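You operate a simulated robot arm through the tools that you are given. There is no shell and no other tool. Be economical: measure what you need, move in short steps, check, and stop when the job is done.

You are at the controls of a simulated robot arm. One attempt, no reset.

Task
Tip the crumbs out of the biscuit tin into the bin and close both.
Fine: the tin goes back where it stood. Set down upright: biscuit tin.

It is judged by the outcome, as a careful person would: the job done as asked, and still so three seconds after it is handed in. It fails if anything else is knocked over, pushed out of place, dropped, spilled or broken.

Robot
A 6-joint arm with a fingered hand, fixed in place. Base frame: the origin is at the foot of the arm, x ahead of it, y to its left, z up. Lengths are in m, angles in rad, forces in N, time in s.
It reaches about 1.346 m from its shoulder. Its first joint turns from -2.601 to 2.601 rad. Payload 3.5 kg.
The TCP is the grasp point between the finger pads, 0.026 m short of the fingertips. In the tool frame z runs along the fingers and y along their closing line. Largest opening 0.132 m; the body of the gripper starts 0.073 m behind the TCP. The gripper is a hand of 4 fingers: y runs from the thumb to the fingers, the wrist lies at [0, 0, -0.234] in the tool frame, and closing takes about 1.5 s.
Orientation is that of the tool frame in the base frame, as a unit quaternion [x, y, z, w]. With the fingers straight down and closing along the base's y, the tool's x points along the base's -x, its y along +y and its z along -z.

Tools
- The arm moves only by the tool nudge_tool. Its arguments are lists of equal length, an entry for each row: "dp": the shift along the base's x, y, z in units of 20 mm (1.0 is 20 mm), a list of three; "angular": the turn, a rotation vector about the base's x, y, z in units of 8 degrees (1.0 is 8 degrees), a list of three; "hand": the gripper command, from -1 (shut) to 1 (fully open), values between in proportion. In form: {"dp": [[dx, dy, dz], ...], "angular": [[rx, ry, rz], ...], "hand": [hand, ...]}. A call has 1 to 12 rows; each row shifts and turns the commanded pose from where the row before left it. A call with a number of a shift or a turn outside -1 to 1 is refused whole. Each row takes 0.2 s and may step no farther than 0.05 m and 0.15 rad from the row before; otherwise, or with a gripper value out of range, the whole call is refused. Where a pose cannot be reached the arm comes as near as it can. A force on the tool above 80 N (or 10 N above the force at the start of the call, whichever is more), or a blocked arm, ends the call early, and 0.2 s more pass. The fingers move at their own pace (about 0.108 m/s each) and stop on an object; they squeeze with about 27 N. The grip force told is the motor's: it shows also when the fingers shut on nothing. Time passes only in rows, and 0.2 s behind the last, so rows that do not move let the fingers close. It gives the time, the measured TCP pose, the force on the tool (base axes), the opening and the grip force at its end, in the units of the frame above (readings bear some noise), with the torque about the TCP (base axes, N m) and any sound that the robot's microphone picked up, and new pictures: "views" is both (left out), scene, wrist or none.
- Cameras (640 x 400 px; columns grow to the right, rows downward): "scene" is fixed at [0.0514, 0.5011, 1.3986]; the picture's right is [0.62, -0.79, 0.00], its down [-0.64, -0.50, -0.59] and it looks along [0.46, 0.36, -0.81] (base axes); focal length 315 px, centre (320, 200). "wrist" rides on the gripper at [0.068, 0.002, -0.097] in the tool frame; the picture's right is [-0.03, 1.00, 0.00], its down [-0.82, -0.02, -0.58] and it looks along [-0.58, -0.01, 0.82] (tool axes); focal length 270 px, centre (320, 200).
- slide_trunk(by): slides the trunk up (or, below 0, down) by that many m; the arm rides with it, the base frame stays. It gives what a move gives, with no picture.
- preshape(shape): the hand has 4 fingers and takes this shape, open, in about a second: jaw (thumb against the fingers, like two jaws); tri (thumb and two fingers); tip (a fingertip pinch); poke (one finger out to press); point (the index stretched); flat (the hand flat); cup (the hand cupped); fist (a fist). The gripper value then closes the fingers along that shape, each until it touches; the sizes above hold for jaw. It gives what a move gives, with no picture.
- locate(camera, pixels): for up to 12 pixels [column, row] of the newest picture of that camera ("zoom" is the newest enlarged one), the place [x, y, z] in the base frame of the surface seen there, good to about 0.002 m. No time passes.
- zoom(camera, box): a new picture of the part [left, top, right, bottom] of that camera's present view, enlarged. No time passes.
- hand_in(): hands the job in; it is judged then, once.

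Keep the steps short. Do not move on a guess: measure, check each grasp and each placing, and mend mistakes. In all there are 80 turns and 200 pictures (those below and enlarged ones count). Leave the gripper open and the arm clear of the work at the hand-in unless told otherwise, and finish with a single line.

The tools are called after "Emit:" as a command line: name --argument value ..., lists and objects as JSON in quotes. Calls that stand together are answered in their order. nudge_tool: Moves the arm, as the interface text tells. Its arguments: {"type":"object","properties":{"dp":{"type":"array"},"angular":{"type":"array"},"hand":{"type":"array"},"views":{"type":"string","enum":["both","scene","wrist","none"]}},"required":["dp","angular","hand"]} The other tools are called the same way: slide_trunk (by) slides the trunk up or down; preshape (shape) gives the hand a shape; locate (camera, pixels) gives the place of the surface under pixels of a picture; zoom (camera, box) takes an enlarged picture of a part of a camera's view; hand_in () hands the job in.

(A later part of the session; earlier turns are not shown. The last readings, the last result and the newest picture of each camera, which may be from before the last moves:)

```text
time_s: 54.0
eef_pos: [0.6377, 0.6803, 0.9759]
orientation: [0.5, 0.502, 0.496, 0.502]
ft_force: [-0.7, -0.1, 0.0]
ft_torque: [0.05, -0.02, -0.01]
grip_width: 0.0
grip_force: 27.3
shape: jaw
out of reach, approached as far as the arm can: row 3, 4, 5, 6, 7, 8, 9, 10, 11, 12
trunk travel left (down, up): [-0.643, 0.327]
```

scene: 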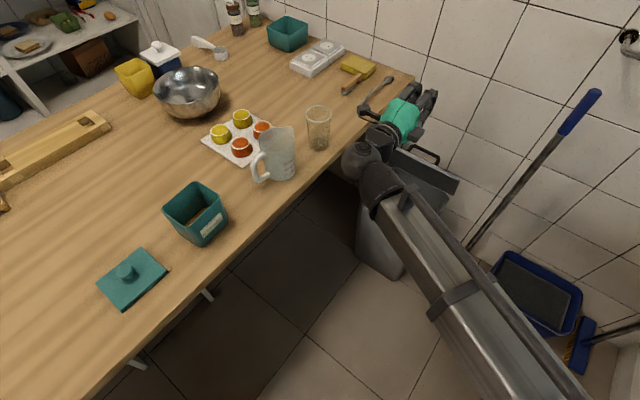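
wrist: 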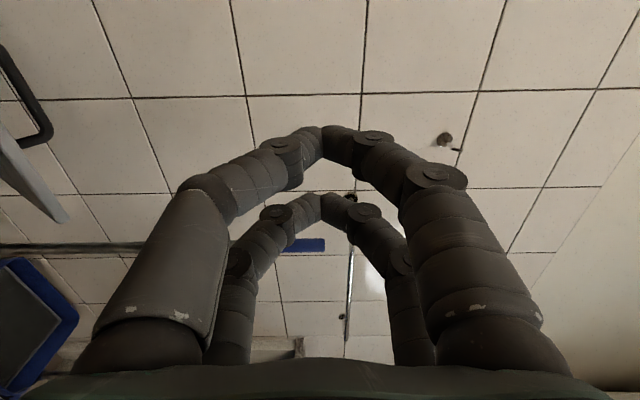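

Hand is level. Before lowering, check where the forearm runs.

Emit:
locate --camera "scene" --pixels '[[360, 165], [400, 220], [450, 300], [500, 380], [560, 395], [470, 360]]'

Emit:
slide_trunk --by -0.15

Emit:
nudge_tool --dp '[[0, 0, 0]]' --angular '[[0, 0, 0]]' --hand '[-1]' --views "scene"

```text
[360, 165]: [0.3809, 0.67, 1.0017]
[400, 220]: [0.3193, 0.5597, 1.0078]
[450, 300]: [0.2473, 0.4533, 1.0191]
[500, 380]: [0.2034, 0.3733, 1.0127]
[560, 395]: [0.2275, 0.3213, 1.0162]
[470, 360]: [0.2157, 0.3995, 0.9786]
```

```text
time_s: 55.7
eef_pos: [0.636, 0.681, 0.8259]
orientation: [0.501, 0.502, 0.497, 0.501]
ft_force: [0.3, -0.2, -0.1]
ft_torque: [-0.04, -0.01, 0.0]
grip_width: 0.0
grip_force: 26.5
shape: jaw
trunk travel left (down, up): [-0.493, 0.477]
```

```text
time_s: 56.1
eef_pos: [0.637, 0.6797, 0.8267]
orientation: [0.5, 0.502, 0.497, 0.501]
ft_force: [-0.3, 0.3, 0.2]
ft_torque: [0.0, 0.0, 0.02]
grip_width: 0.0
grip_force: 27.5
shape: jaw
trunk travel left (down, up): [-0.493, 0.477]
```

scene: 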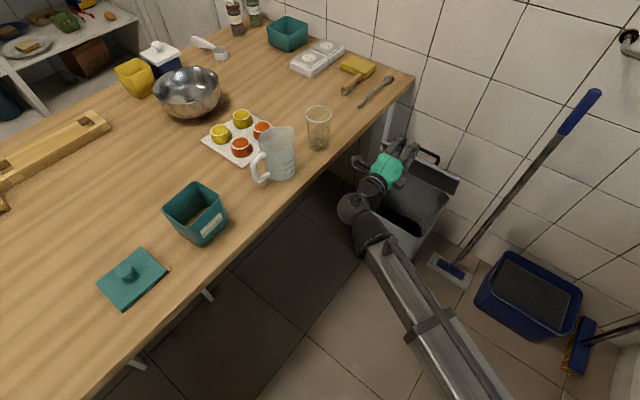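

Forearm runs clear. Lower to z≈0.63, then push +x against the lid's underside.

Emit:
slide_trunk --by -0.195

Emit:
nudge_tool --dp '[[1, 0, 0], [1, 0, 0], [1, 0, 0], [1, 0, 0], [1, 0, 0], [1, 0, 0]]' --angular '[[0, 0, 0], [0, 0, 0], [0, 0, 0], [0, 0, 0], [0, 0, 0], [0, 0, 0]]' --hand '[-1, -1, -1, -1, -1, -1]' --views "scene"

```text
time_s: 58.2
eef_pos: [0.6381, 0.6812, 0.6315]
orientation: [0.501, 0.502, 0.496, 0.501]
ft_force: [0.4, -1.1, 0.2]
ft_torque: [0.02, 0.01, -0.03]
grip_width: 0.0001
grip_force: 26.9
shape: jaw
trunk travel left (down, up): [-0.298, 0.672]
```

```text
time_s: 59.6
eef_pos: [0.7563, 0.6817, 0.6326]
orientation: [0.501, 0.501, 0.497, 0.501]
ft_force: [0.1, 0.3, 0.5]
ft_torque: [-0.02, 0.01, 0.05]
grip_width: 0.0002
grip_force: 27.4
shape: jaw
trunk travel left (down, up): [-0.298, 0.672]
```

scene: 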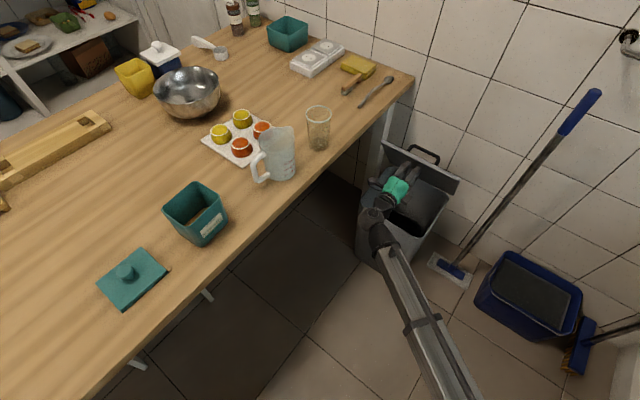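

Contact with the lid is next; push on another 110 mm in small rows, watching force.

Emit:
nudge_tool --dp '[[0.75, 0, 0], [0.75, 0, 0], [0.75, 0, 0], [0.75, 0, 0], [0.75, 0, 0], [0.75, 0, 0], [0.75, 0, 0], [0.5, 0, 0]]' --angular '[[0, 0, 0], [0, 0, 0], [0, 0, 0], [0, 0, 0], [0, 0, 0], [0, 0, 0], [0, 0, 0], [0, 0, 0]]' --hand '[-1, -1, -1, -1, -1, -1, -1, -1]' --views "scene"

Emit:
locate --camera "scene" --pixels '[[410, 130], [405, 150], [400, 165], [435, 170]]'

```text
time_s: 61.4
eef_pos: [0.871, 0.6816, 0.6318]
orientation: [0.501, 0.502, 0.497, 0.501]
ft_force: [-0.8, 0.3, 0.2]
ft_torque: [0.0, -0.04, 0.01]
grip_width: 0.0
grip_force: 27.0
shape: jaw
trunk travel left (down, up): [-0.298, 0.672]
```

scene: 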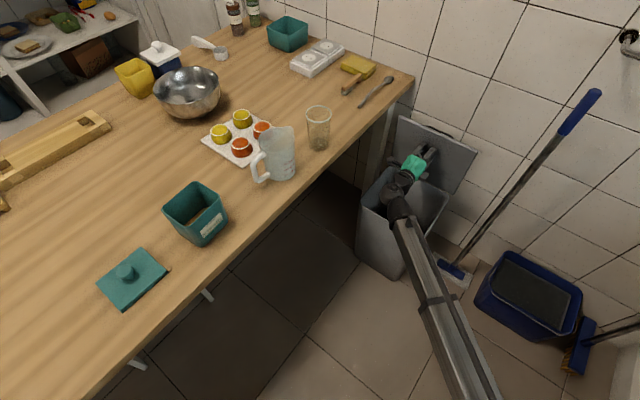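

```text
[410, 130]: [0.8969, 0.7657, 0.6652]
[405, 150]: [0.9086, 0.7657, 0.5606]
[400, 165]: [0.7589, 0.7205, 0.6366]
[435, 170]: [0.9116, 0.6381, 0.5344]
```

Lid at ~84°, standing. Back out −x, then raise.

Emit:
nudge_tool --dp '[[-1, 0, 0], [-1, 0, 0], [-1, 0, 0], [-1, 0, 0], [-1, 0, 0], [-1, 0, 0], [-1, 0, 0], [-1, 0, 0], [-1, 0, 0], [-1, 0, 0], [-1, 0, 0], [-1, 0, 0]]' --angular '[[0, 0, 0], [0, 0, 0], [0, 0, 0], [0, 0, 0], [0, 0, 0], [0, 0, 0], [0, 0, 0], [0, 0, 0], [0, 0, 0], [0, 0, 0], [0, 0, 0], [0, 0, 0]]' --hand '[-1, -1, -1, -1, -1, -1, -1, -1, -1, -1, -1, -1]' --views "none"

Emit:
slide_trunk --by 0.35

Emit:
nudge_tool --dp '[[-1, 0, 0], [-1, 0, 0], [-1, 0, 0], [-1, 0, 0], [-1, 0, 0], [-1, 0, 0], [-1, 0, 0], [-1, 0, 0], [-1, 0, 0], [-1, 0, 0], [-1, 0, 0], [-1, 0, 0]]' --angular '[[0.57, 0.57, 0.57], [0.57, 0.57, 0.57], [0.57, 0.57, 0.57], [0.57, 0.57, 0.57], [0.57, 0.57, 0.57], [0.57, 0.57, 0.57], [0.57, 0.57, 0.57], [0.57, 0.57, 0.57], [0.57, 0.57, 0.57], [0.57, 0.57, 0.57], [0.57, 0.57, 0.57], [0.57, 0.57, 0.57]]' --hand '[1, 1, 1, 1, 1, 1, 1, 1, 1, 1, 1, 1]'

```text
time_s: 64.0
eef_pos: [0.6341, 0.6785, 0.632]
orientation: [0.501, 0.502, 0.497, 0.501]
ft_force: [-0.8, -0.6, -0.8]
ft_torque: [0.02, 0.02, 0.02]
grip_width: 0.0001
grip_force: 27.4
shape: jaw
trunk travel left (down, up): [-0.298, 0.672]
```

```text
time_s: 67.5
eef_pos: [0.6339, 0.6782, 0.9813]
orientation: [0.501, 0.502, 0.496, 0.501]
ft_force: [1.4, 0.6, -0.2]
ft_torque: [-0.04, 0.01, -0.01]
grip_width: 0.0
grip_force: 27.2
shape: jaw
trunk travel left (down, up): [-0.648, 0.322]
```

```text
time_s: 70.0
eef_pos: [0.3926, 0.6803, 0.9312]
orientation: [0.55, 0.556, 0.549, -0.297]
ft_force: [-0.4, -0.4, 0.1]
ft_torque: [0.0, 0.0, 0.0]
grip_width: 0.1317
grip_force: 0.1
shape: jaw
out of reach, approached as far as the arm can: row 1, 2, 3, 4, 5, 6, 7, 10, 11, 12
trunk travel left (down, up): [-0.648, 0.322]
```

scene: 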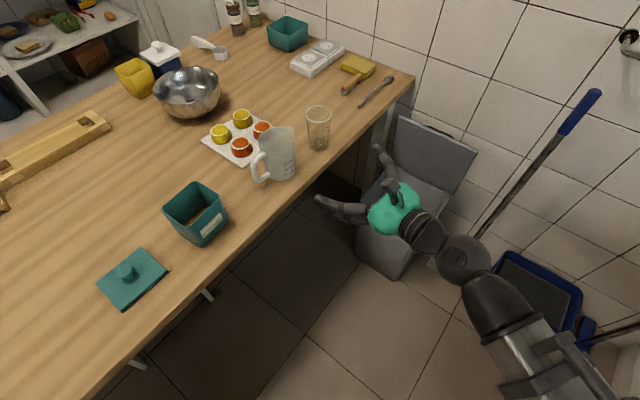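
wrist: 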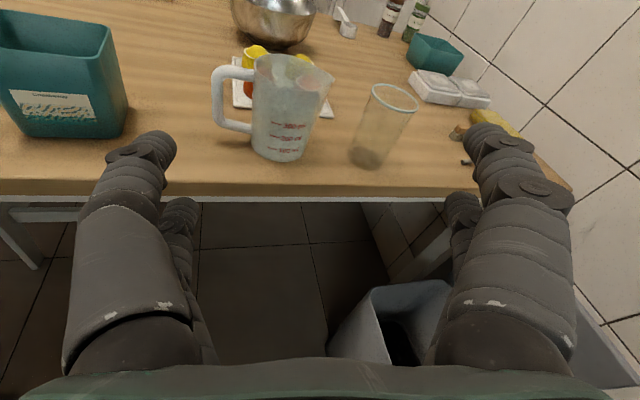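

Finish the turn to point +y (plus 0.085 rad yaw to match the tin) while moving to x≈0.188, y≈0.80.

Emit:
nudge_tool --dp '[[-0.85, 0.4, 0], [-0.85, 0.4, 0], [-0.85, 0.4, 0], [-0.85, 0.4, 0], [-0.85, 0.4, 0], [-0.85, 0.4, 0], [-0.85, 0.4, 0], [-0.85, 0.4, 0], [-0.85, 0.4, 0], [-0.85, 0.4, 0], [-0.85, 0.4, 0], [-0.85, 0.4, 0]]' --angular '[[0.4545, 0.4545, 0.4545], [0.4545, 0.4545, 0.4545], [0.4545, 0.4545, 0.4545], [0.4545, 0.4545, 0.4545], [0, 0, 0.61], [0, 0, 0], [0, 0, 0], [0, 0, 0], [0, 0, 0], [0, 0, 0], [0, 0, 0], [0, 0, 0]]' --hand '[1, 1, 1, 1, 1, 1, 1, 1, 1, 1, 1, 1]'

```text
time_s: 72.7
eef_pos: [0.1886, 0.7757, 0.9825]
orientation: [0.478, 0.524, 0.478, -0.519]
ft_force: [0.2, 0.3, 0.1]
ft_torque: [0.0, -0.01, 0.01]
grip_width: 0.1317
grip_force: 0.0
shape: jaw
out of reach, approached as far as the arm can: row 1, 2, 3, 4
trunk travel left (down, up): [-0.648, 0.322]
```

scene: 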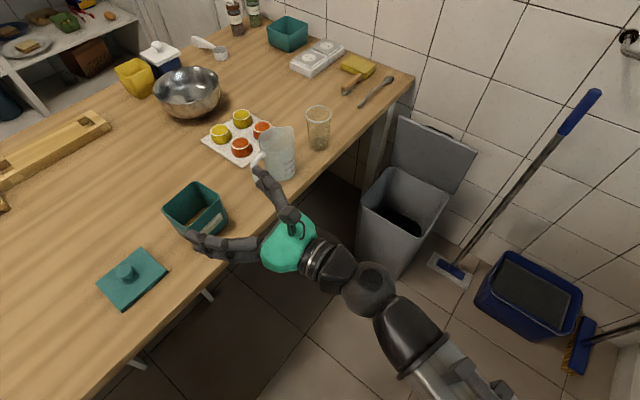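
wrist: 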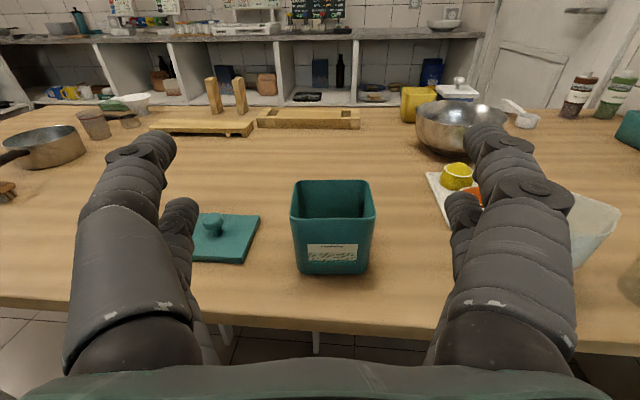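

The tin sits centred ahead (col 333). Shift +15 mm in x, lower to z≈0.815 before the table edge, then look.

Emit:
locate --camera "scene" --pixels '[[257, 158], [262, 182]]'

Emit:
nudge_tool --dp '[[0.75, 0, 0]]' --angular '[[0, 0, 0]]' --hand '[1]' --views "none"

Emit:
slide_trunk --by -0.167

Emit:
nudge_tool --dp '[[0, 0, 0]]' --angular '[[0, 0, 0]]' --hand '[1]'

```text
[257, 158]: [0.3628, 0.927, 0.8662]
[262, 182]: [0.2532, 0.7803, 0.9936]
```

```text
time_s: 73.0
eef_pos: [0.2059, 0.7762, 0.982]
orientation: [0.477, 0.525, 0.477, -0.519]
ft_force: [0.7, -1.1, -0.2]
ft_torque: [0.02, -0.02, 0.01]
grip_width: 0.1319
grip_force: 0.0
shape: jaw
trunk travel left (down, up): [-0.648, 0.322]
```

```text
time_s: 74.9
eef_pos: [0.2053, 0.7774, 0.8139]
orientation: [0.476, 0.525, 0.477, -0.52]
ft_force: [0.6, 0.9, 0.2]
ft_torque: [0.01, 0.09, 0.04]
grip_width: 0.1318
grip_force: 0.0
shape: jaw
trunk travel left (down, up): [-0.481, 0.489]
```

```text
time_s: 75.3
eef_pos: [0.2041, 0.7759, 0.8148]
orientation: [0.477, 0.525, 0.477, -0.519]
ft_force: [-0.2, 0.6, 0.3]
ft_torque: [-0.02, -0.02, 0.01]
grip_width: 0.132
grip_force: 0.0
shape: jaw
trunk travel left (down, up): [-0.481, 0.489]
```

scene: 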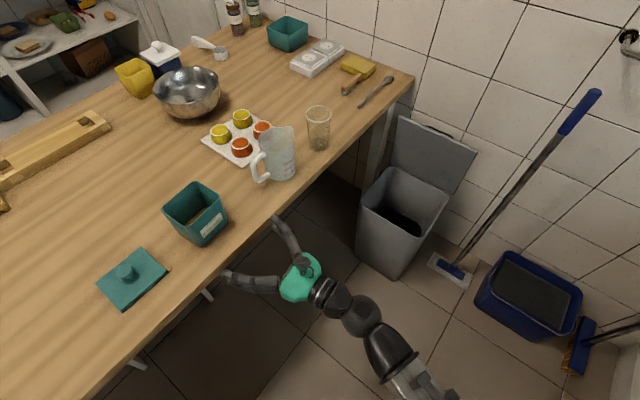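
wrist: 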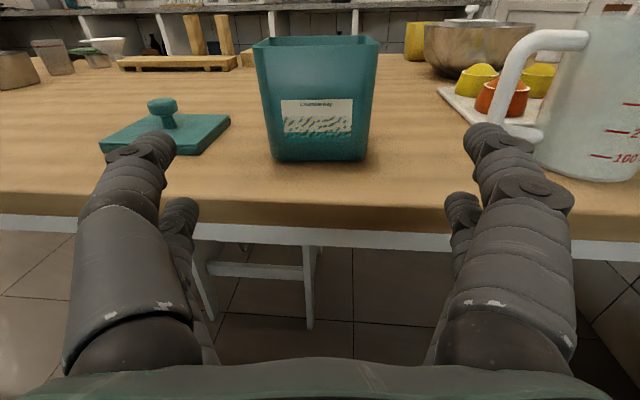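

Aligned and square to the tin; the cup handle (x≈0.36) is clear. Advance 100 mm and check.

Emit:
nudge_tool --dp '[[-0.087, 1, 0], [-0.087, 1, 0], [-0.087, 1, 0], [-0.087, 1, 0], [-0.087, 1, 0]]' --angular '[[0, 0, 0], [0, 0, 0], [0, 0, 0], [0, 0, 0], [0, 0, 0]]' --hand '[1, 1, 1, 1, 1]'

```text
time_s: 76.5
eef_pos: [0.1984, 0.8769, 0.8149]
orientation: [0.477, 0.524, 0.477, -0.52]
ft_force: [-0.4, 0.1, -0.2]
ft_torque: [-0.03, 0.0, 0.01]
grip_width: 0.1317
grip_force: 0.1
shape: jaw
trunk travel left (down, up): [-0.481, 0.489]
```

scene: 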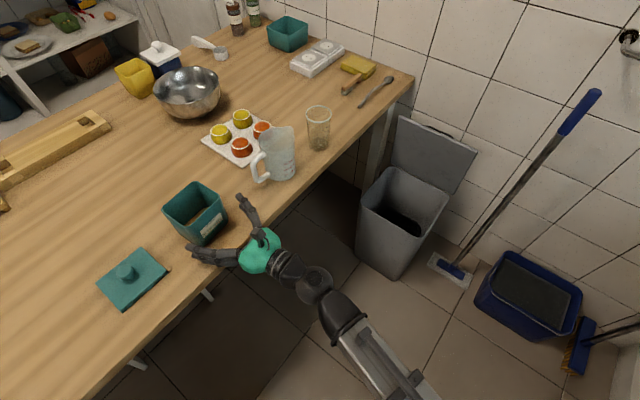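
wrist: 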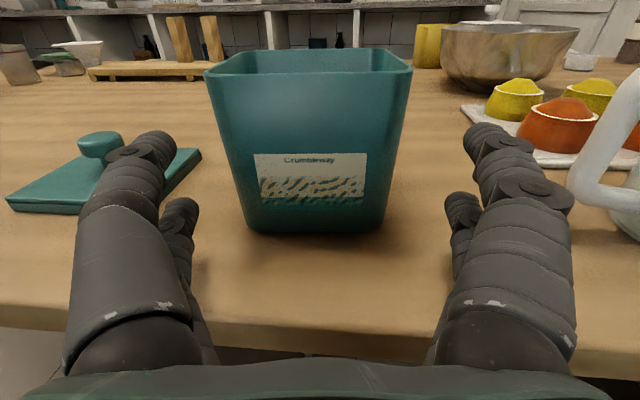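

Tin centred between fingers (within ~4 mm). Advance the remaining 75 mm.

Emit:
nudge_tool --dp '[[-0.12, 0.93, 0], [-0.12, 0.93, 0], [-0.12, 0.93, 0], [-0.12, 0.93, 0]]' --angular '[[0, 0, 0], [0, 0, 0], [0, 0, 0], [0, 0, 0]]' --hand '[1, 1, 1, 1]'

```text
time_s: 77.5
eef_pos: [0.1879, 0.9493, 0.8145]
orientation: [0.477, 0.525, 0.477, -0.519]
ft_force: [-0.2, -0.2, 0.4]
ft_torque: [0.0, 0.0, 0.0]
grip_width: 0.1323
grip_force: 0.1
shape: jaw
trunk travel left (down, up): [-0.481, 0.489]
```

scene: 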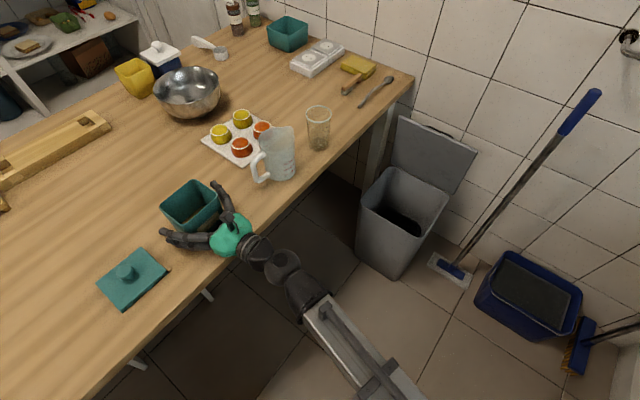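
wrist: 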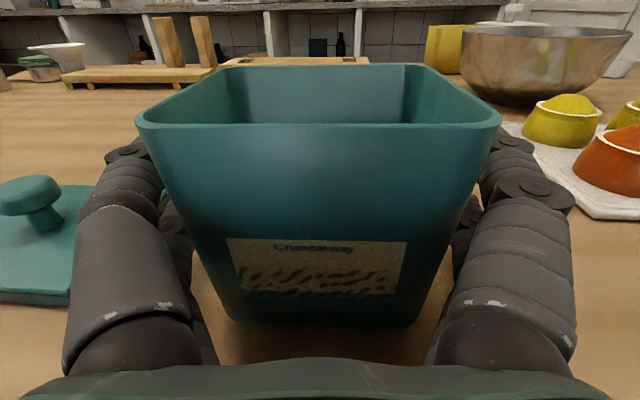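

Centred with no contact. Close on the tin.

Emit:
nudge_tool --dp '[[0, 0, 0], [0, 0, 0], [0, 0, 0], [0, 0, 0], [0, 0, 0], [0, 0, 0], [0, 0, 0], [0, 0, 0]]' --angular '[[0, 0, 0], [0, 0, 0], [0, 0, 0], [0, 0, 0], [0, 0, 0], [0, 0, 0], [0, 0, 0], [0, 0, 0]]' --hand '[-1, -1, -1, -1, -1, -1, -1, -1]'

Emit:
zoom --camera "scene" --box '[150, 170, 240, 260]'

Emit:
locate --camera "zoom" --pixels '[[173, 178], [318, 51], [430, 115], [285, 250]]'

```text
time_s: 79.3
eef_pos: [0.1875, 0.9493, 0.8145]
orientation: [0.478, 0.524, 0.477, -0.519]
ft_force: [0.2, -0.5, 0.4]
ft_torque: [-0.01, -0.01, -0.02]
grip_width: 0.0918
grip_force: 26.9
shape: jaw
trunk travel left (down, up): [-0.481, 0.489]
```

scene: 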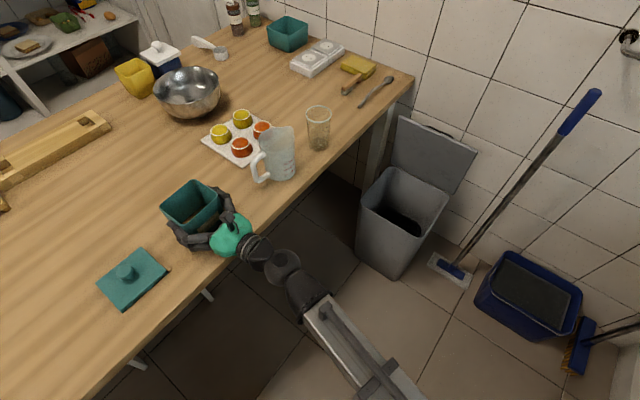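
wrist: 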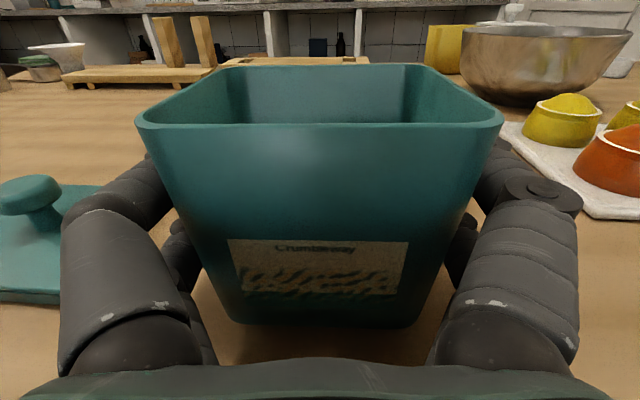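

```text
4.44 times, centred on (195, 215) of scene
```

zoom: 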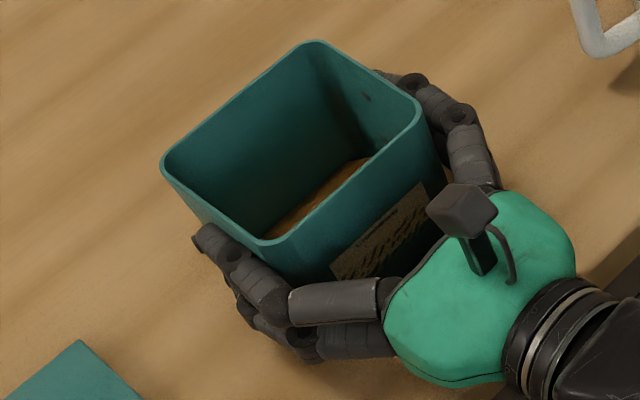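

```text
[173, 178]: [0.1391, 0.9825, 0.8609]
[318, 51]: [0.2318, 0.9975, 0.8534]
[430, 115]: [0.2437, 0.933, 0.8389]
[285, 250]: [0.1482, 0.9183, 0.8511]
```

Gripped (0.092 m, 27 N). The tin may have shifted a few mm; measure the rim at its present corners.

Emit:
locate --camera "zoom" --pixels '[[164, 172], [313, 44], [417, 108], [272, 243], [235, 107], [370, 72], [215, 215], [350, 172]]'

Emit:
slide_trunk --by 0.03

Emit:
nudge_tool --dp '[[0, 0, 0]]' --angular '[[0, 0, 0]]' --hand '[-1]'

```text
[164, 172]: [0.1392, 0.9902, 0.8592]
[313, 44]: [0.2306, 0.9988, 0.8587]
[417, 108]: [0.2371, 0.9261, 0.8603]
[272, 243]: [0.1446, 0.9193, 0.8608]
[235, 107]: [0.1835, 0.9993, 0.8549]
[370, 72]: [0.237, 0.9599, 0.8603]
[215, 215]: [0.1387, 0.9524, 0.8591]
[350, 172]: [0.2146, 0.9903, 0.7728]
```

```text
time_s: 80.1
eef_pos: [0.1859, 0.9493, 0.8446]
orientation: [0.476, 0.526, 0.476, -0.52]
ft_force: [0.3, 0.1, -1.0]
ft_torque: [-0.02, -0.01, -0.02]
grip_width: 0.0915
grip_force: 27.1
shape: jaw
trunk travel left (down, up): [-0.511, 0.459]
```

```text
time_s: 80.5
eef_pos: [0.1865, 0.95, 0.8454]
orientation: [0.477, 0.525, 0.477, -0.519]
ft_force: [0.3, -0.5, -0.1]
ft_torque: [-0.02, -0.01, 0.04]
grip_width: 0.0919
grip_force: 27.2
shape: jaw
trunk travel left (down, up): [-0.511, 0.459]
```

scene: 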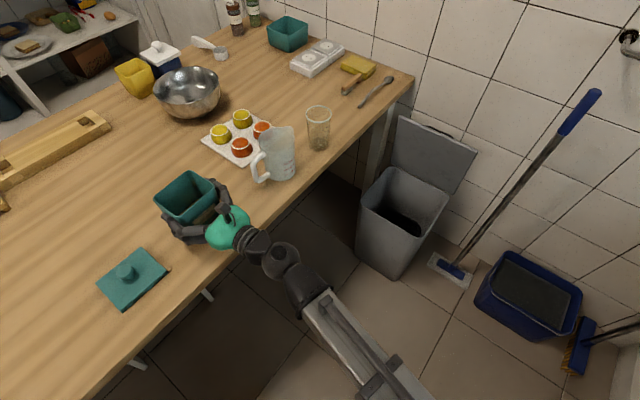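
wrist: 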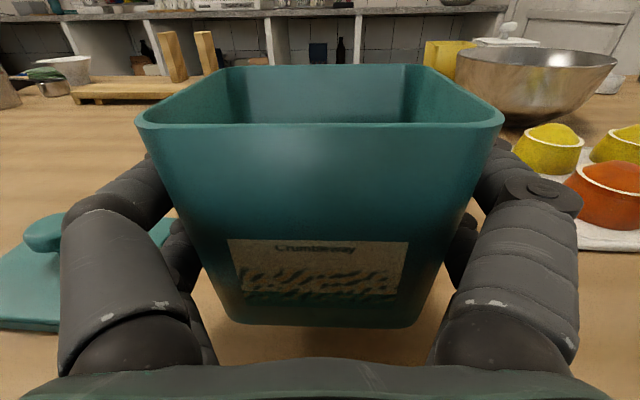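

Lifted cleanly (tin had moved +8 mm in y during the grasp; I'll set it back 8 mm less in y). Raise to z≈1.0 and withdraw −y.

Emit:
slide_trunk --by 0.155

Emit:
nudge_tool --dp '[[0.3, -1, 0], [0.3, -1, 0], [0.3, -1, 0], [0.3, -1, 0], [0.3, -1, 0], [0.3, -1, 0], [0.3, -1, 0], [0.3, -1, 0], [0.3, -1, 0], [0.3, -1, 0], [0.3, -1, 0], [0.3, -0.8, 0]]' --angular '[[0, 0, 0], [0, 0, 0], [0, 0, 0], [0, 0, 0], [0, 0, 0], [0, 0, 0], [0, 0, 0], [0, 0, 0], [0, 0, 0], [0, 0, 0], [0, 0, 0], [0, 0, 0]]' --hand '[-1, -1, -1, -1, -1, -1, -1, -1, -1, -1, -1, -1]' --views "scene"

```text
time_s: 82.3
eef_pos: [0.1857, 0.9494, 0.9994]
orientation: [0.476, 0.526, 0.476, -0.52]
ft_force: [1.5, 0.3, -1.5]
ft_torque: [0.01, -0.01, 0.02]
grip_width: 0.0918
grip_force: 26.6
shape: jaw
trunk travel left (down, up): [-0.666, 0.304]
```

```text
time_s: 84.9
eef_pos: [0.2582, 0.715, 0.9992]
orientation: [0.477, 0.526, 0.476, -0.519]
ft_force: [-0.2, 0.2, -1.1]
ft_torque: [-0.02, 0.01, -0.02]
grip_width: 0.0918
grip_force: 26.8
shape: jaw
trunk travel left (down, up): [-0.666, 0.304]
```

scene: 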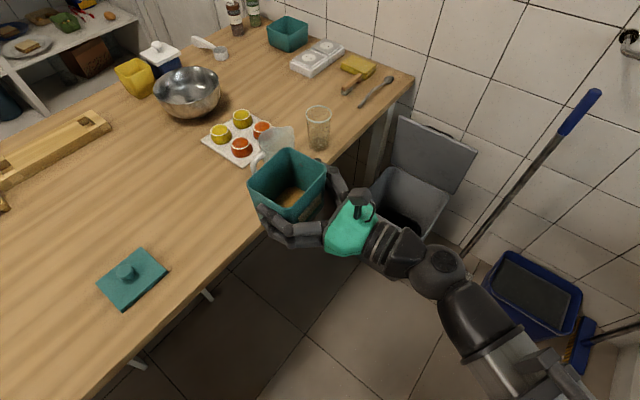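

Tin level. Carry toward the bin, yawing the hand to point diagonally.

Emit:
nudge_tool --dp '[[1, -0.1, 0], [1, -0.1, 0], [1, -0.1, 0], [1, -0.1, 0], [1, -0.1, 0], [1, -0.1, 0], [1, -0.1, 0], [1, -0.1, 0], [1, -0.1, 0], [1, -0.1, 0], [1, 0, 0], [1, 0, 0]]' --angular '[[0, 0, -0.52], [0, 0, -0.52], [0, 0, -0.52], [0, 0, -0.52], [0, 0, -0.52], [0, 0, -0.52], [0, 0, -0.52], [0, 0, -0.52], [0, 0, -0.52], [0, 0, -0.52], [0, 0, -0.52], [0, 0, -0.52]]' --hand '[-1, -1, -1, -1, -1, -1, -1, -1, -1, -1, -1, -1]' --views "none"

Emit:
nudge_tool --dp '[[1, 0, 0], [1, 0, 0], [1, 0, 0], [1, 0, 0], [1, 0, 0], [1, 0, 0], [1, 0, 0], [1, 0, 0], [1, 0, 0], [1, 0, 0], [1, 0, 0], [1, 0, 0]]' --angular '[[0, 0, 0], [0, 0, 0], [0, 0, 0], [0, 0, 0], [0, 0, 0], [0, 0, 0], [0, 0, 0], [0, 0, 0], [0, 0, 0], [0, 0, 0], [0, 0, 0], [0, 0, 0]]' --hand '[-1, -1, -1, -1, -1, -1, -1, -1, -1, -1, -1, -1]' --views "scene"

```text
time_s: 87.5
eef_pos: [0.4911, 0.6941, 0.9988]
orientation: [0.655, 0.275, 0.651, -0.269]
ft_force: [0.0, -1.0, 0.2]
ft_torque: [-0.02, 0.04, -0.01]
grip_width: 0.0917
grip_force: 26.9
shape: jaw
out of reach, approached as far as the arm can: row 8
trunk travel left (down, up): [-0.666, 0.304]
```

```text
time_s: 90.1
eef_pos: [0.7267, 0.6952, 0.9973]
orientation: [0.655, 0.276, 0.65, -0.269]
ft_force: [0.1, -0.3, -0.7]
ft_torque: [0.0, 0.03, -0.03]
grip_width: 0.0917
grip_force: 26.7
shape: jaw
out of reach, approached as far as the arm can: row 12
trunk travel left (down, up): [-0.666, 0.304]
```

scene: 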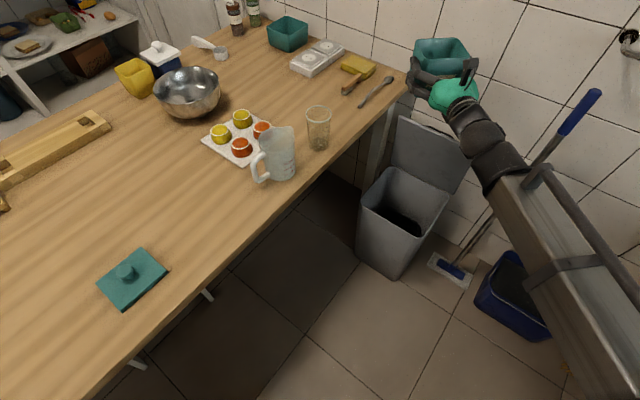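

Tin is upright above the bin's front. Lower to z≈0.61, then shift to x≈0.775.

Emit:
slide_trunk --by -0.39

Emit:
nudge_tool --dp '[[0.8, 0, 0], [0.8, 0, 0], [0.8, 0, 0]]' --angular '[[0, 0, 0], [0, 0, 0], [0, 0, 0]]' --hand '[-1, -1, -1]'

Emit:
zoom --camera "scene" --box '[330, 100, 490, 280]'

```text
time_s: 93.8
eef_pos: [0.726, 0.6945, 0.6087]
orientation: [0.655, 0.276, 0.65, -0.269]
ft_force: [0.2, -0.5, -0.3]
ft_torque: [-0.01, -0.03, 0.04]
grip_width: 0.0918
grip_force: 27.2
shape: jaw
trunk travel left (down, up): [-0.276, 0.694]
```

```text
time_s: 94.6
eef_pos: [0.766, 0.703, 0.611]
orientation: [0.656, 0.271, 0.653, -0.265]
ft_force: [0.2, 0.6, -0.4]
ft_torque: [-0.02, 0.03, -0.01]
grip_width: 0.0919
grip_force: 26.9
shape: jaw
out of reach, approached as far as the arm can: row 2, 3
trunk travel left (down, up): [-0.276, 0.694]
```

scene: 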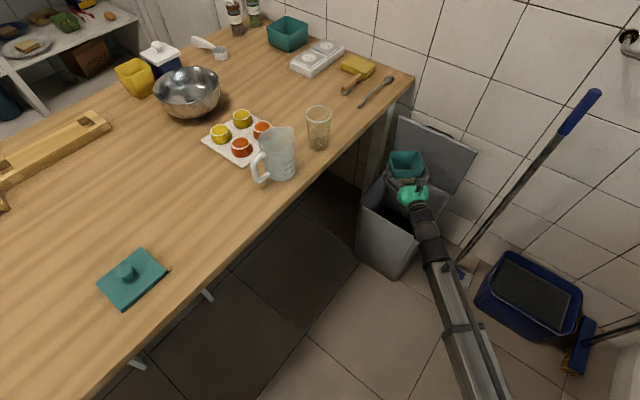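
wrist: 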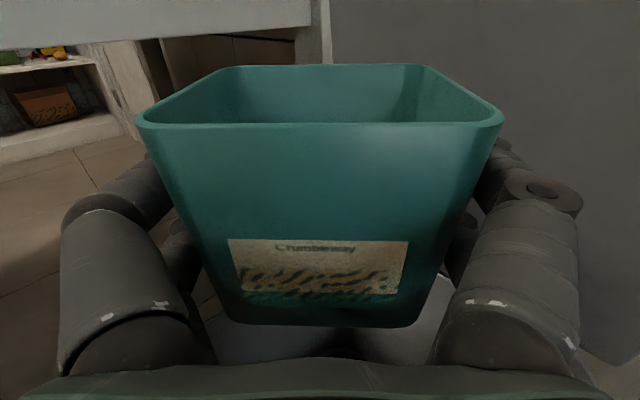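

```text
2.22 times, centred on (410, 190) of scene
```

zoom: 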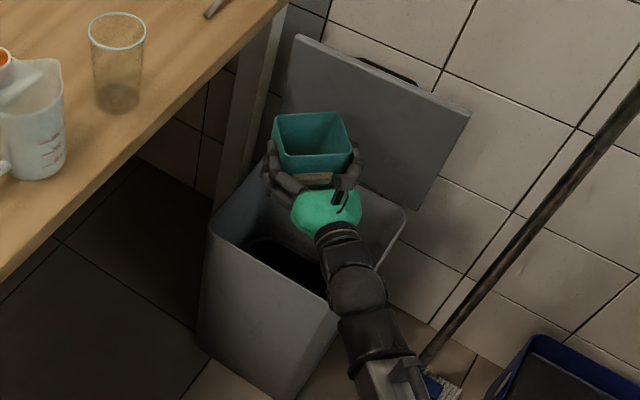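

Tin over the opening. Roll about the hand's axis (toward +x,−y): first 40°, check that the pose is tracked.

Emit:
nudge_tool --dp '[[0, 0, 0], [0, 0, 0], [0, 0, 0], [0, 0, 0], [0, 0, 0]]' --angular '[[0.7, 0.7, 0], [0.7, 0.7, 0], [0.7, 0.7, 0], [0.7, 0.7, 0], [0.7, 0.7, 0]]' --hand '[-1, -1, -1, -1, -1]'

```text
time_s: 95.8
eef_pos: [0.7602, 0.7091, 0.6104]
orientation: [0.707, 0.035, 0.523, -0.475]
ft_force: [0.5, 0.2, 0.1]
ft_torque: [0.01, 0.0, 0.02]
grip_width: 0.0918
grip_force: 26.7
shape: jaw
out of reach, approached as far as the arm can: row 1, 5
trunk travel left (down, up): [-0.276, 0.694]
```

scene: 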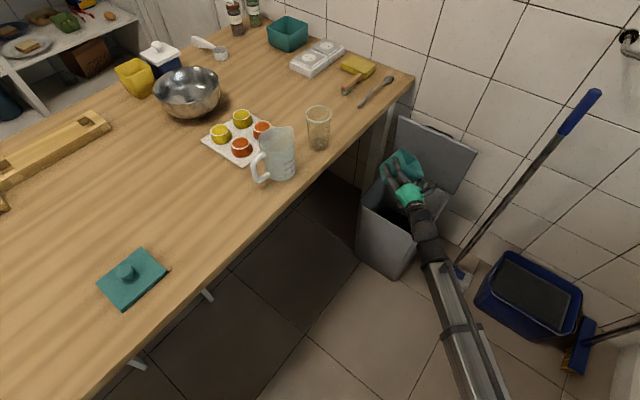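
wrist: 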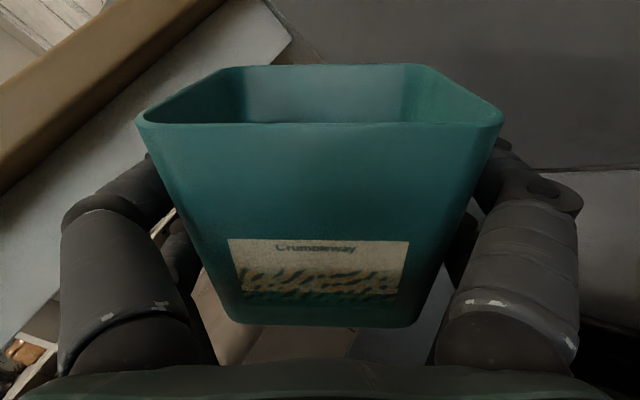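

Tracking fine. Continue rolling 48° more with a slight −y correction.

Emit:
nudge_tool --dp '[[0, -0.2, 0], [0, -0.2, 0], [0, -0.2, 0], [0, -0.2, 0], [0, 0, 0], [0, 0, 0]]' --angular '[[0.7, 0.7, 0], [0.7, 0.7, 0], [0.7, 0.7, 0], [0.7, 0.7, 0], [0.7, 0.7, 0], [0.7, 0.7, 0]]' --hand '[-1, -1, -1, -1, -1, -1]'

Emit:
zoom --camera "scene" --box '[340, 110, 480, 270]'

```text
time_s: 97.2
eef_pos: [0.7571, 0.698, 0.6122]
orientation: [0.675, -0.206, 0.333, -0.625]
ft_force: [0.2, -0.3, -0.9]
ft_torque: [0.03, 0.01, 0.01]
grip_width: 0.0918
grip_force: 27.9
shape: jaw
out of reach, approached as far as the arm can: row 1, 2, 3
trunk travel left (down, up): [-0.276, 0.694]
```

scene: 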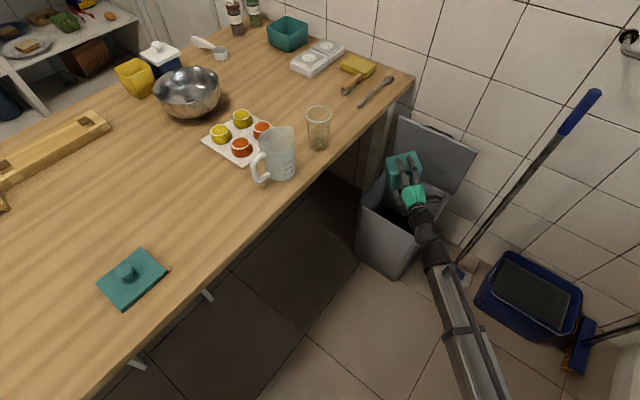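
wrist: 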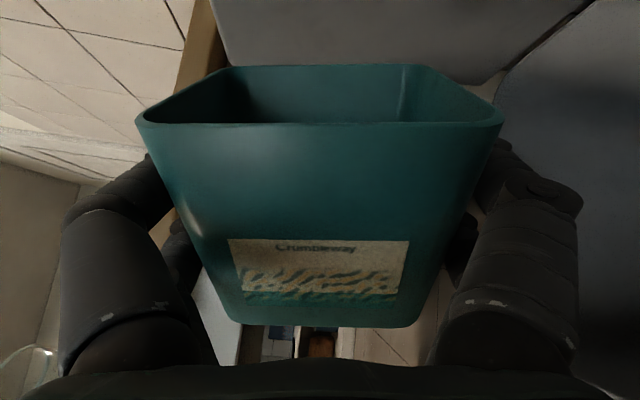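

```text
2.50 times, centred on (410, 190) of scene
```

zoom: 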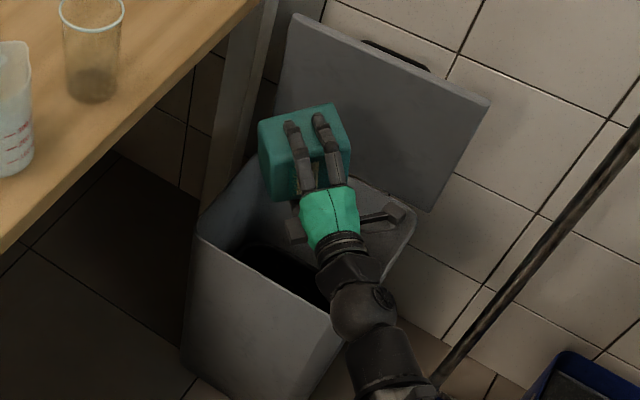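

About 88°. Continue to ~145° and hold a moment.

Emit:
nudge_tool --dp '[[0, 0, 0], [0, 0, 0], [0, 0, 0], [0, 0, 0], [0, 0, 0], [0, 0, 0], [0, 0, 0], [0, 0, 0], [0, 0, 0], [0, 0, 0], [0, 0, 0], [0, 0, 0]]' --angular '[[0.7, 0.7, 0], [0.7, 0.7, 0], [0.7, 0.7, 0], [0.7, 0.7, 0], [0.7, 0.7, 0], [0.7, 0.7, 0], [0.7, 0.7, 0], [0, 0, 0], [0, 0, 0], [0, 0, 0], [0, 0, 0], [0, 0, 0]]' --hand '[-1, -1, -1, -1, -1, -1, -1, -1, -1, -1, -1, -1]'

Emit:
zoom --camera "scene" --box '[340, 110, 480, 270]'

```text
time_s: 99.8
eef_pos: [0.7567, 0.6997, 0.6113]
orientation: [-0.501, 0.497, -0.005, 0.708]
ft_force: [0.6, -0.5, -0.2]
ft_torque: [0.0, 0.0, -0.01]
grip_width: 0.0914
grip_force: 27.0
shape: jaw
trunk travel left (down, up): [-0.276, 0.694]
```

scene: 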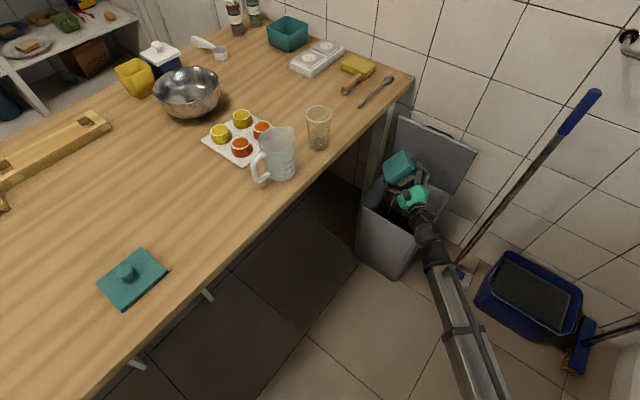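
wrist: 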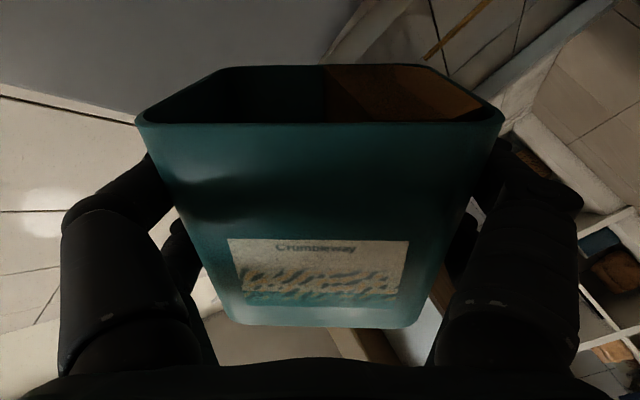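

```text
2.50 times, centred on (410, 190) of scene
```

zoom: 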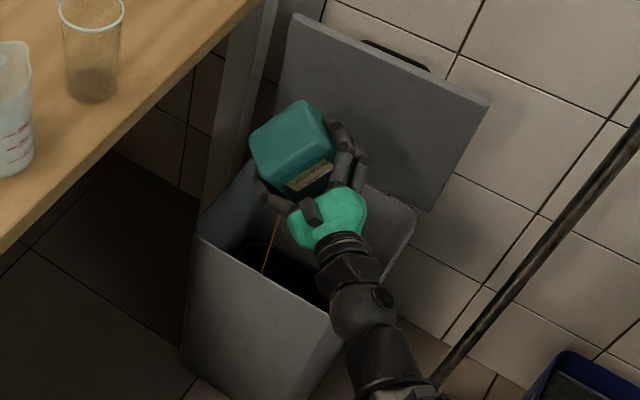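

Crumbs are streaming into the bin (thin line at zoom (270,240)); some remain in the tin's corner. Tip a bit further and hold.

Emit:
nudge_tool --dp '[[0, 0, 0], [0, 0, 0], [0, 0, 0], [0, 0, 0], [0, 0, 0], [0, 0, 0], [0, 0, 0], [0, 0, 0], [0, 0, 0], [0, 0, 0], [0, 0, 0], [0, 0, 0]]' --angular '[[0.7, 0.7, 0], [0.7, 0.7, 0], [0, 0, 0], [0, 0, 0], [0, 0, 0], [0, 0, 0], [0, 0, 0], [0, 0, 0], [0, 0, 0], [0, 0, 0], [0, 0, 0], [0, 0, 0]]' --hand '[-1, -1, -1, -1, -1, -1, -1, -1, -1, -1, -1, -1]'

Emit:
zoom --camera "wrist" --box '[120, 40, 520, 200]'

Emit:
zoom --camera "scene" --box '[340, 110, 480, 270]'

```text
time_s: 102.4
eef_pos: [0.7568, 0.6983, 0.6122]
orientation: [-0.43, 0.561, 0.092, 0.701]
ft_force: [0.3, 0.2, -0.6]
ft_torque: [-0.03, -0.02, 0.0]
grip_width: 0.0916
grip_force: 26.9
shape: jaw
trunk travel left (down, up): [-0.276, 0.694]
```

scene: 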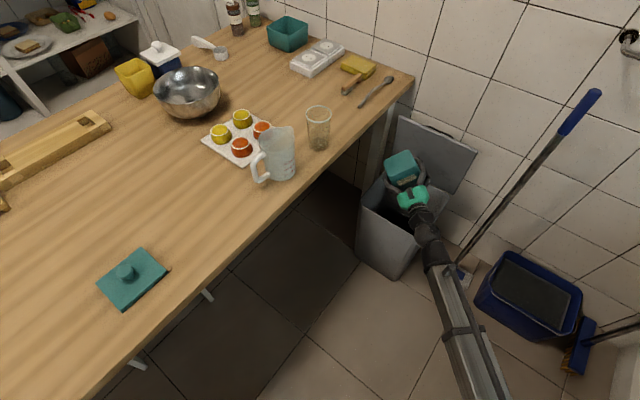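
wrist: 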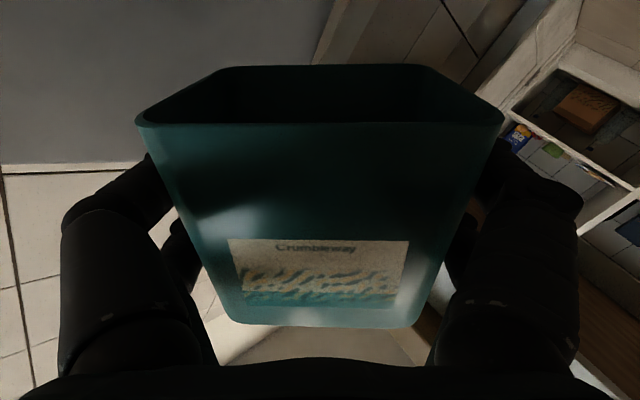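

```text
1.60 times, centred on (320, 120) of wrist
```

zoom: 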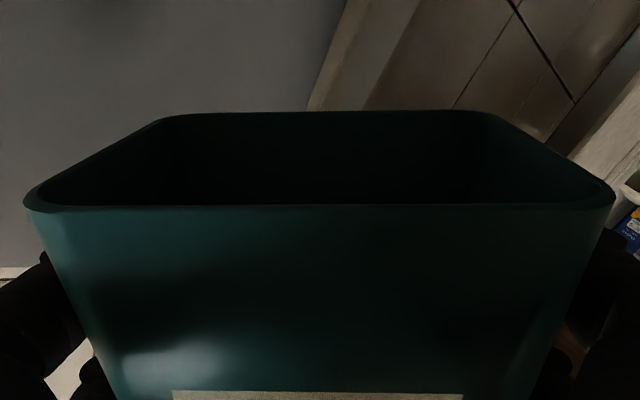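

```text
2.50 times, centred on (410, 190) of scene
```

zoom: 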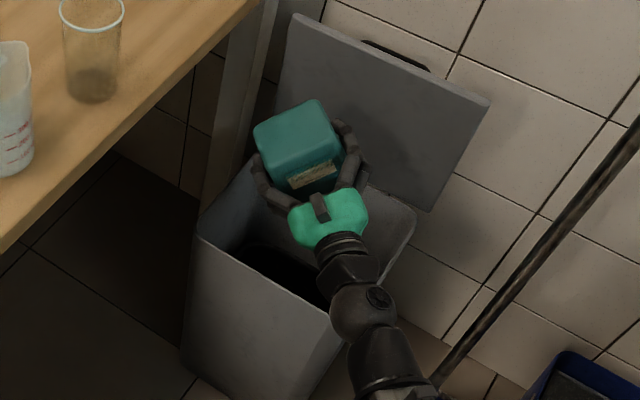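

Tin looks empty and the stream stopped. Roll back upright (20 rows).

Emit:
nudge_tool --dp '[[0, 0, 0], [0, 0, 0], [0, 0, 0], [0, 0, 0], [0, 0, 0], [0, 0, 0], [0, 0, 0], [0, 0, 0], [0, 0, 0], [0, 0, 0]]' --angular '[[-0.7, -0.7, 0], [-0.7, -0.7, 0], [-0.7, -0.7, 0], [-0.7, -0.7, 0], [-0.7, -0.7, 0], [-0.7, -0.7, 0], [-0.7, -0.7, 0], [-0.7, -0.7, 0], [-0.7, -0.7, 0], [-0.7, -0.7, 0]]' --hand '[-1, -1, -1, -1, -1, -1, -1, -1, -1, -1]' --views "none"

Emit:
nudge_tool --dp '[[0, 0, 0], [0, 0, 0], [0, 0, 0], [0, 0, 0], [0, 0, 0], [-0.4, 0, 0], [-0.4, 0, 0], [-0.4, 0, 0], [-0.4, 0, 0], [-0.4, 0, 0]]' --angular '[[-0.7, -0.7, 0], [-0.7, -0.7, 0], [-0.7, -0.7, 0], [-0.7, -0.7, 0], [-0.7, -0.7, 0], [-0.7, -0.7, 0], [-0.7, -0.7, 0], [-0.7, -0.7, 0], [-0.7, -0.7, 0], [-0.7, -0.7, 0]]' --hand '[-1, -1, -1, -1, -1, -1, -1, -1, -1, -1]'

Emit:
zoom --camera "scene" --box '[340, 110, 480, 270]'

```text
time_s: 104.6
eef_pos: [0.7584, 0.6997, 0.6112]
orientation: [0.688, -0.158, 0.377, -0.599]
ft_force: [0.6, 0.4, -0.6]
ft_torque: [-0.03, 0.01, 0.01]
grip_width: 0.0917
grip_force: 26.7
shape: jaw
trunk travel left (down, up): [-0.276, 0.694]
```

```text
time_s: 106.8
eef_pos: [0.7255, 0.6966, 0.6098]
orientation: [0.647, 0.29, 0.656, -0.258]
ft_force: [0.3, 0.1, -0.6]
ft_torque: [0.01, 0.01, 0.0]
grip_width: 0.0916
grip_force: 26.7
shape: jaw
out of reach, approached as far as the arm can: row 10
trunk travel left (down, up): [-0.276, 0.694]
```

scene: 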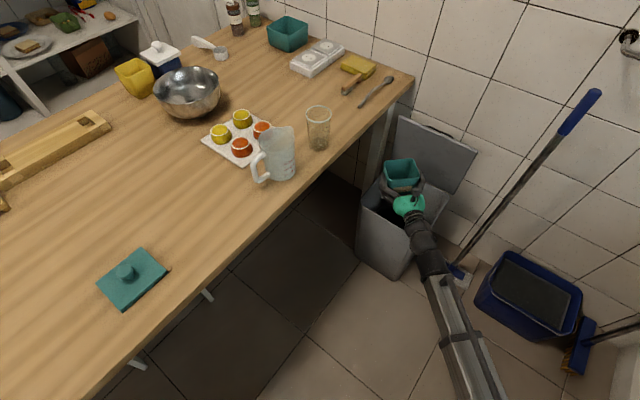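
wrist: 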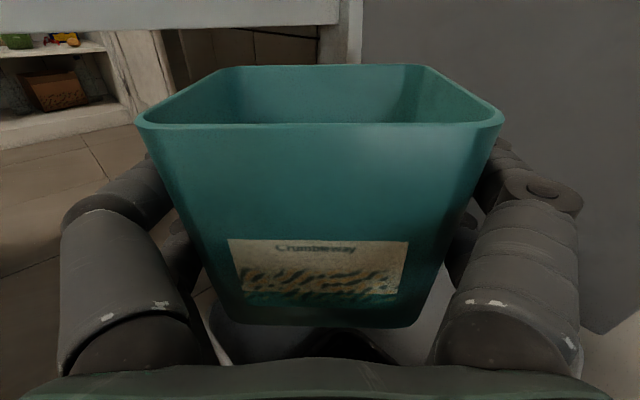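

```text
2.50 times, centred on (410, 190) of scene
```

zoom: 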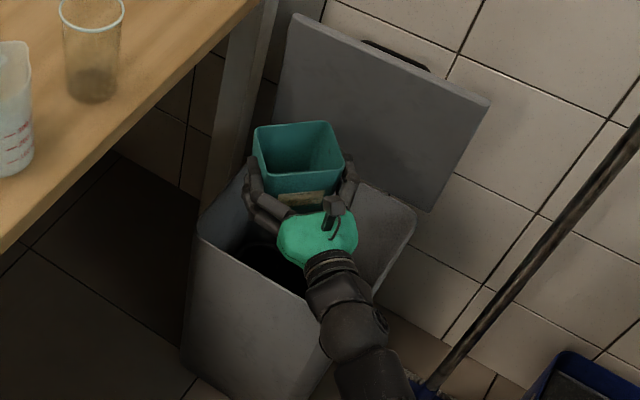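

Upright and empty-looking. Carry back: raise, reverse the path, ending above the tin's original place (y corrected by −8 mm).

Emit:
slide_trunk --by 0.39

Emit:
nudge_tool --dp '[[-1, 0, 0], [-1, 0, 0], [-1, 0, 0], [-1, 0, 0], [-1, 0, 0], [-1, 0, 0], [-1, 0, 0], [-1, 0, 0], [-1, 0, 0], [-1, 0, 0], [-1, 0, 0], [-1, 0, 0]]' --angular '[[0, 0, 0], [0, 0, 0], [0, 0, 0], [0, 0, 0], [0, 0, 0], [0, 0, 0], [0, 0, 0], [0, 0, 0], [0, 0, 0], [0, 0, 0], [0, 0, 0], [0, 0, 0]]' --hand '[-1, -1, -1, -1, -1, -1, -1, -1, -1, -1, -1, -1]' --views "none"

Emit:
nudge_tool --dp '[[-1, 0.08, 0], [-1, 0.08, 0], [-1, 0.08, 0], [-1, 0.08, 0], [-1, 0.08, 0], [-1, 0.08, 0], [-1, 0.08, 0], [-1, 0.08, 0], [-1, 0.08, 0], [-1, 0.08, 0], [-1, 0.08, 0], [-1, 0.08, 0]]' --angular '[[0, 0, 0.52], [0, 0, 0.52], [0, 0, 0.52], [0, 0, 0.52], [0, 0, 0.52], [0, 0, 0.52], [0, 0, 0.52], [0, 0, 0.52], [0, 0, 0.52], [0, 0, 0.52], [0, 0, 0.52], [0, 0, 0.52]]' --hand '[-1, -1, -1, -1, -1, -1, -1, -1, -1, -1, -1, -1]' --views "scene"

Emit:
zoom --camera "scene" --box '[220, 110, 380, 270]'

```text
time_s: 110.6
eef_pos: [0.7245, 0.6974, 0.9986]
orientation: [0.648, 0.289, 0.656, -0.258]
ft_force: [0.0, -0.7, -0.1]
ft_torque: [0.02, 0.01, 0.05]
grip_width: 0.0918
grip_force: 27.2
shape: jaw
trunk travel left (down, up): [-0.666, 0.304]
```

```text
time_s: 113.2
eef_pos: [0.4838, 0.6968, 1.0005]
orientation: [0.647, 0.29, 0.657, -0.258]
ft_force: [0.5, -0.4, -0.7]
ft_torque: [0.03, 0.0, -0.02]
grip_width: 0.0915
grip_force: 26.9
shape: jaw
trunk travel left (down, up): [-0.666, 0.304]
```

```text
time_s: 115.8
eef_pos: [0.2435, 0.7172, 0.9986]
orientation: [0.464, 0.537, 0.485, -0.511]
ft_force: [0.3, 0.3, -1.6]
ft_torque: [-0.02, -0.01, 0.01]
grip_width: 0.0916
grip_force: 26.9
shape: jaw
trunk travel left (down, up): [-0.666, 0.304]
```

scene: 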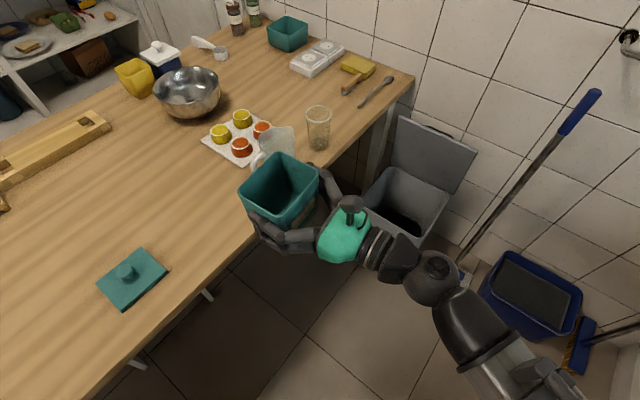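

```text
2.50 times, centred on (300, 190) of scene
```

zoom: 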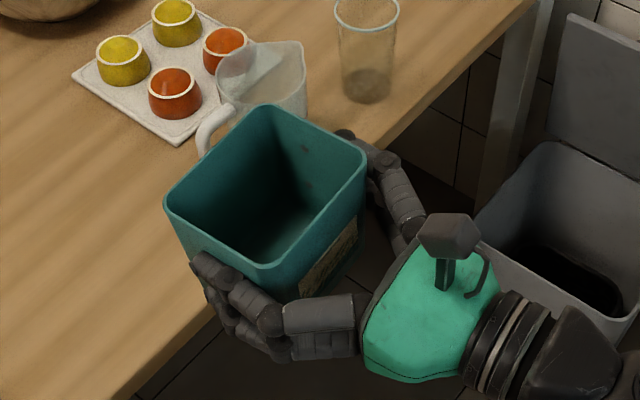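

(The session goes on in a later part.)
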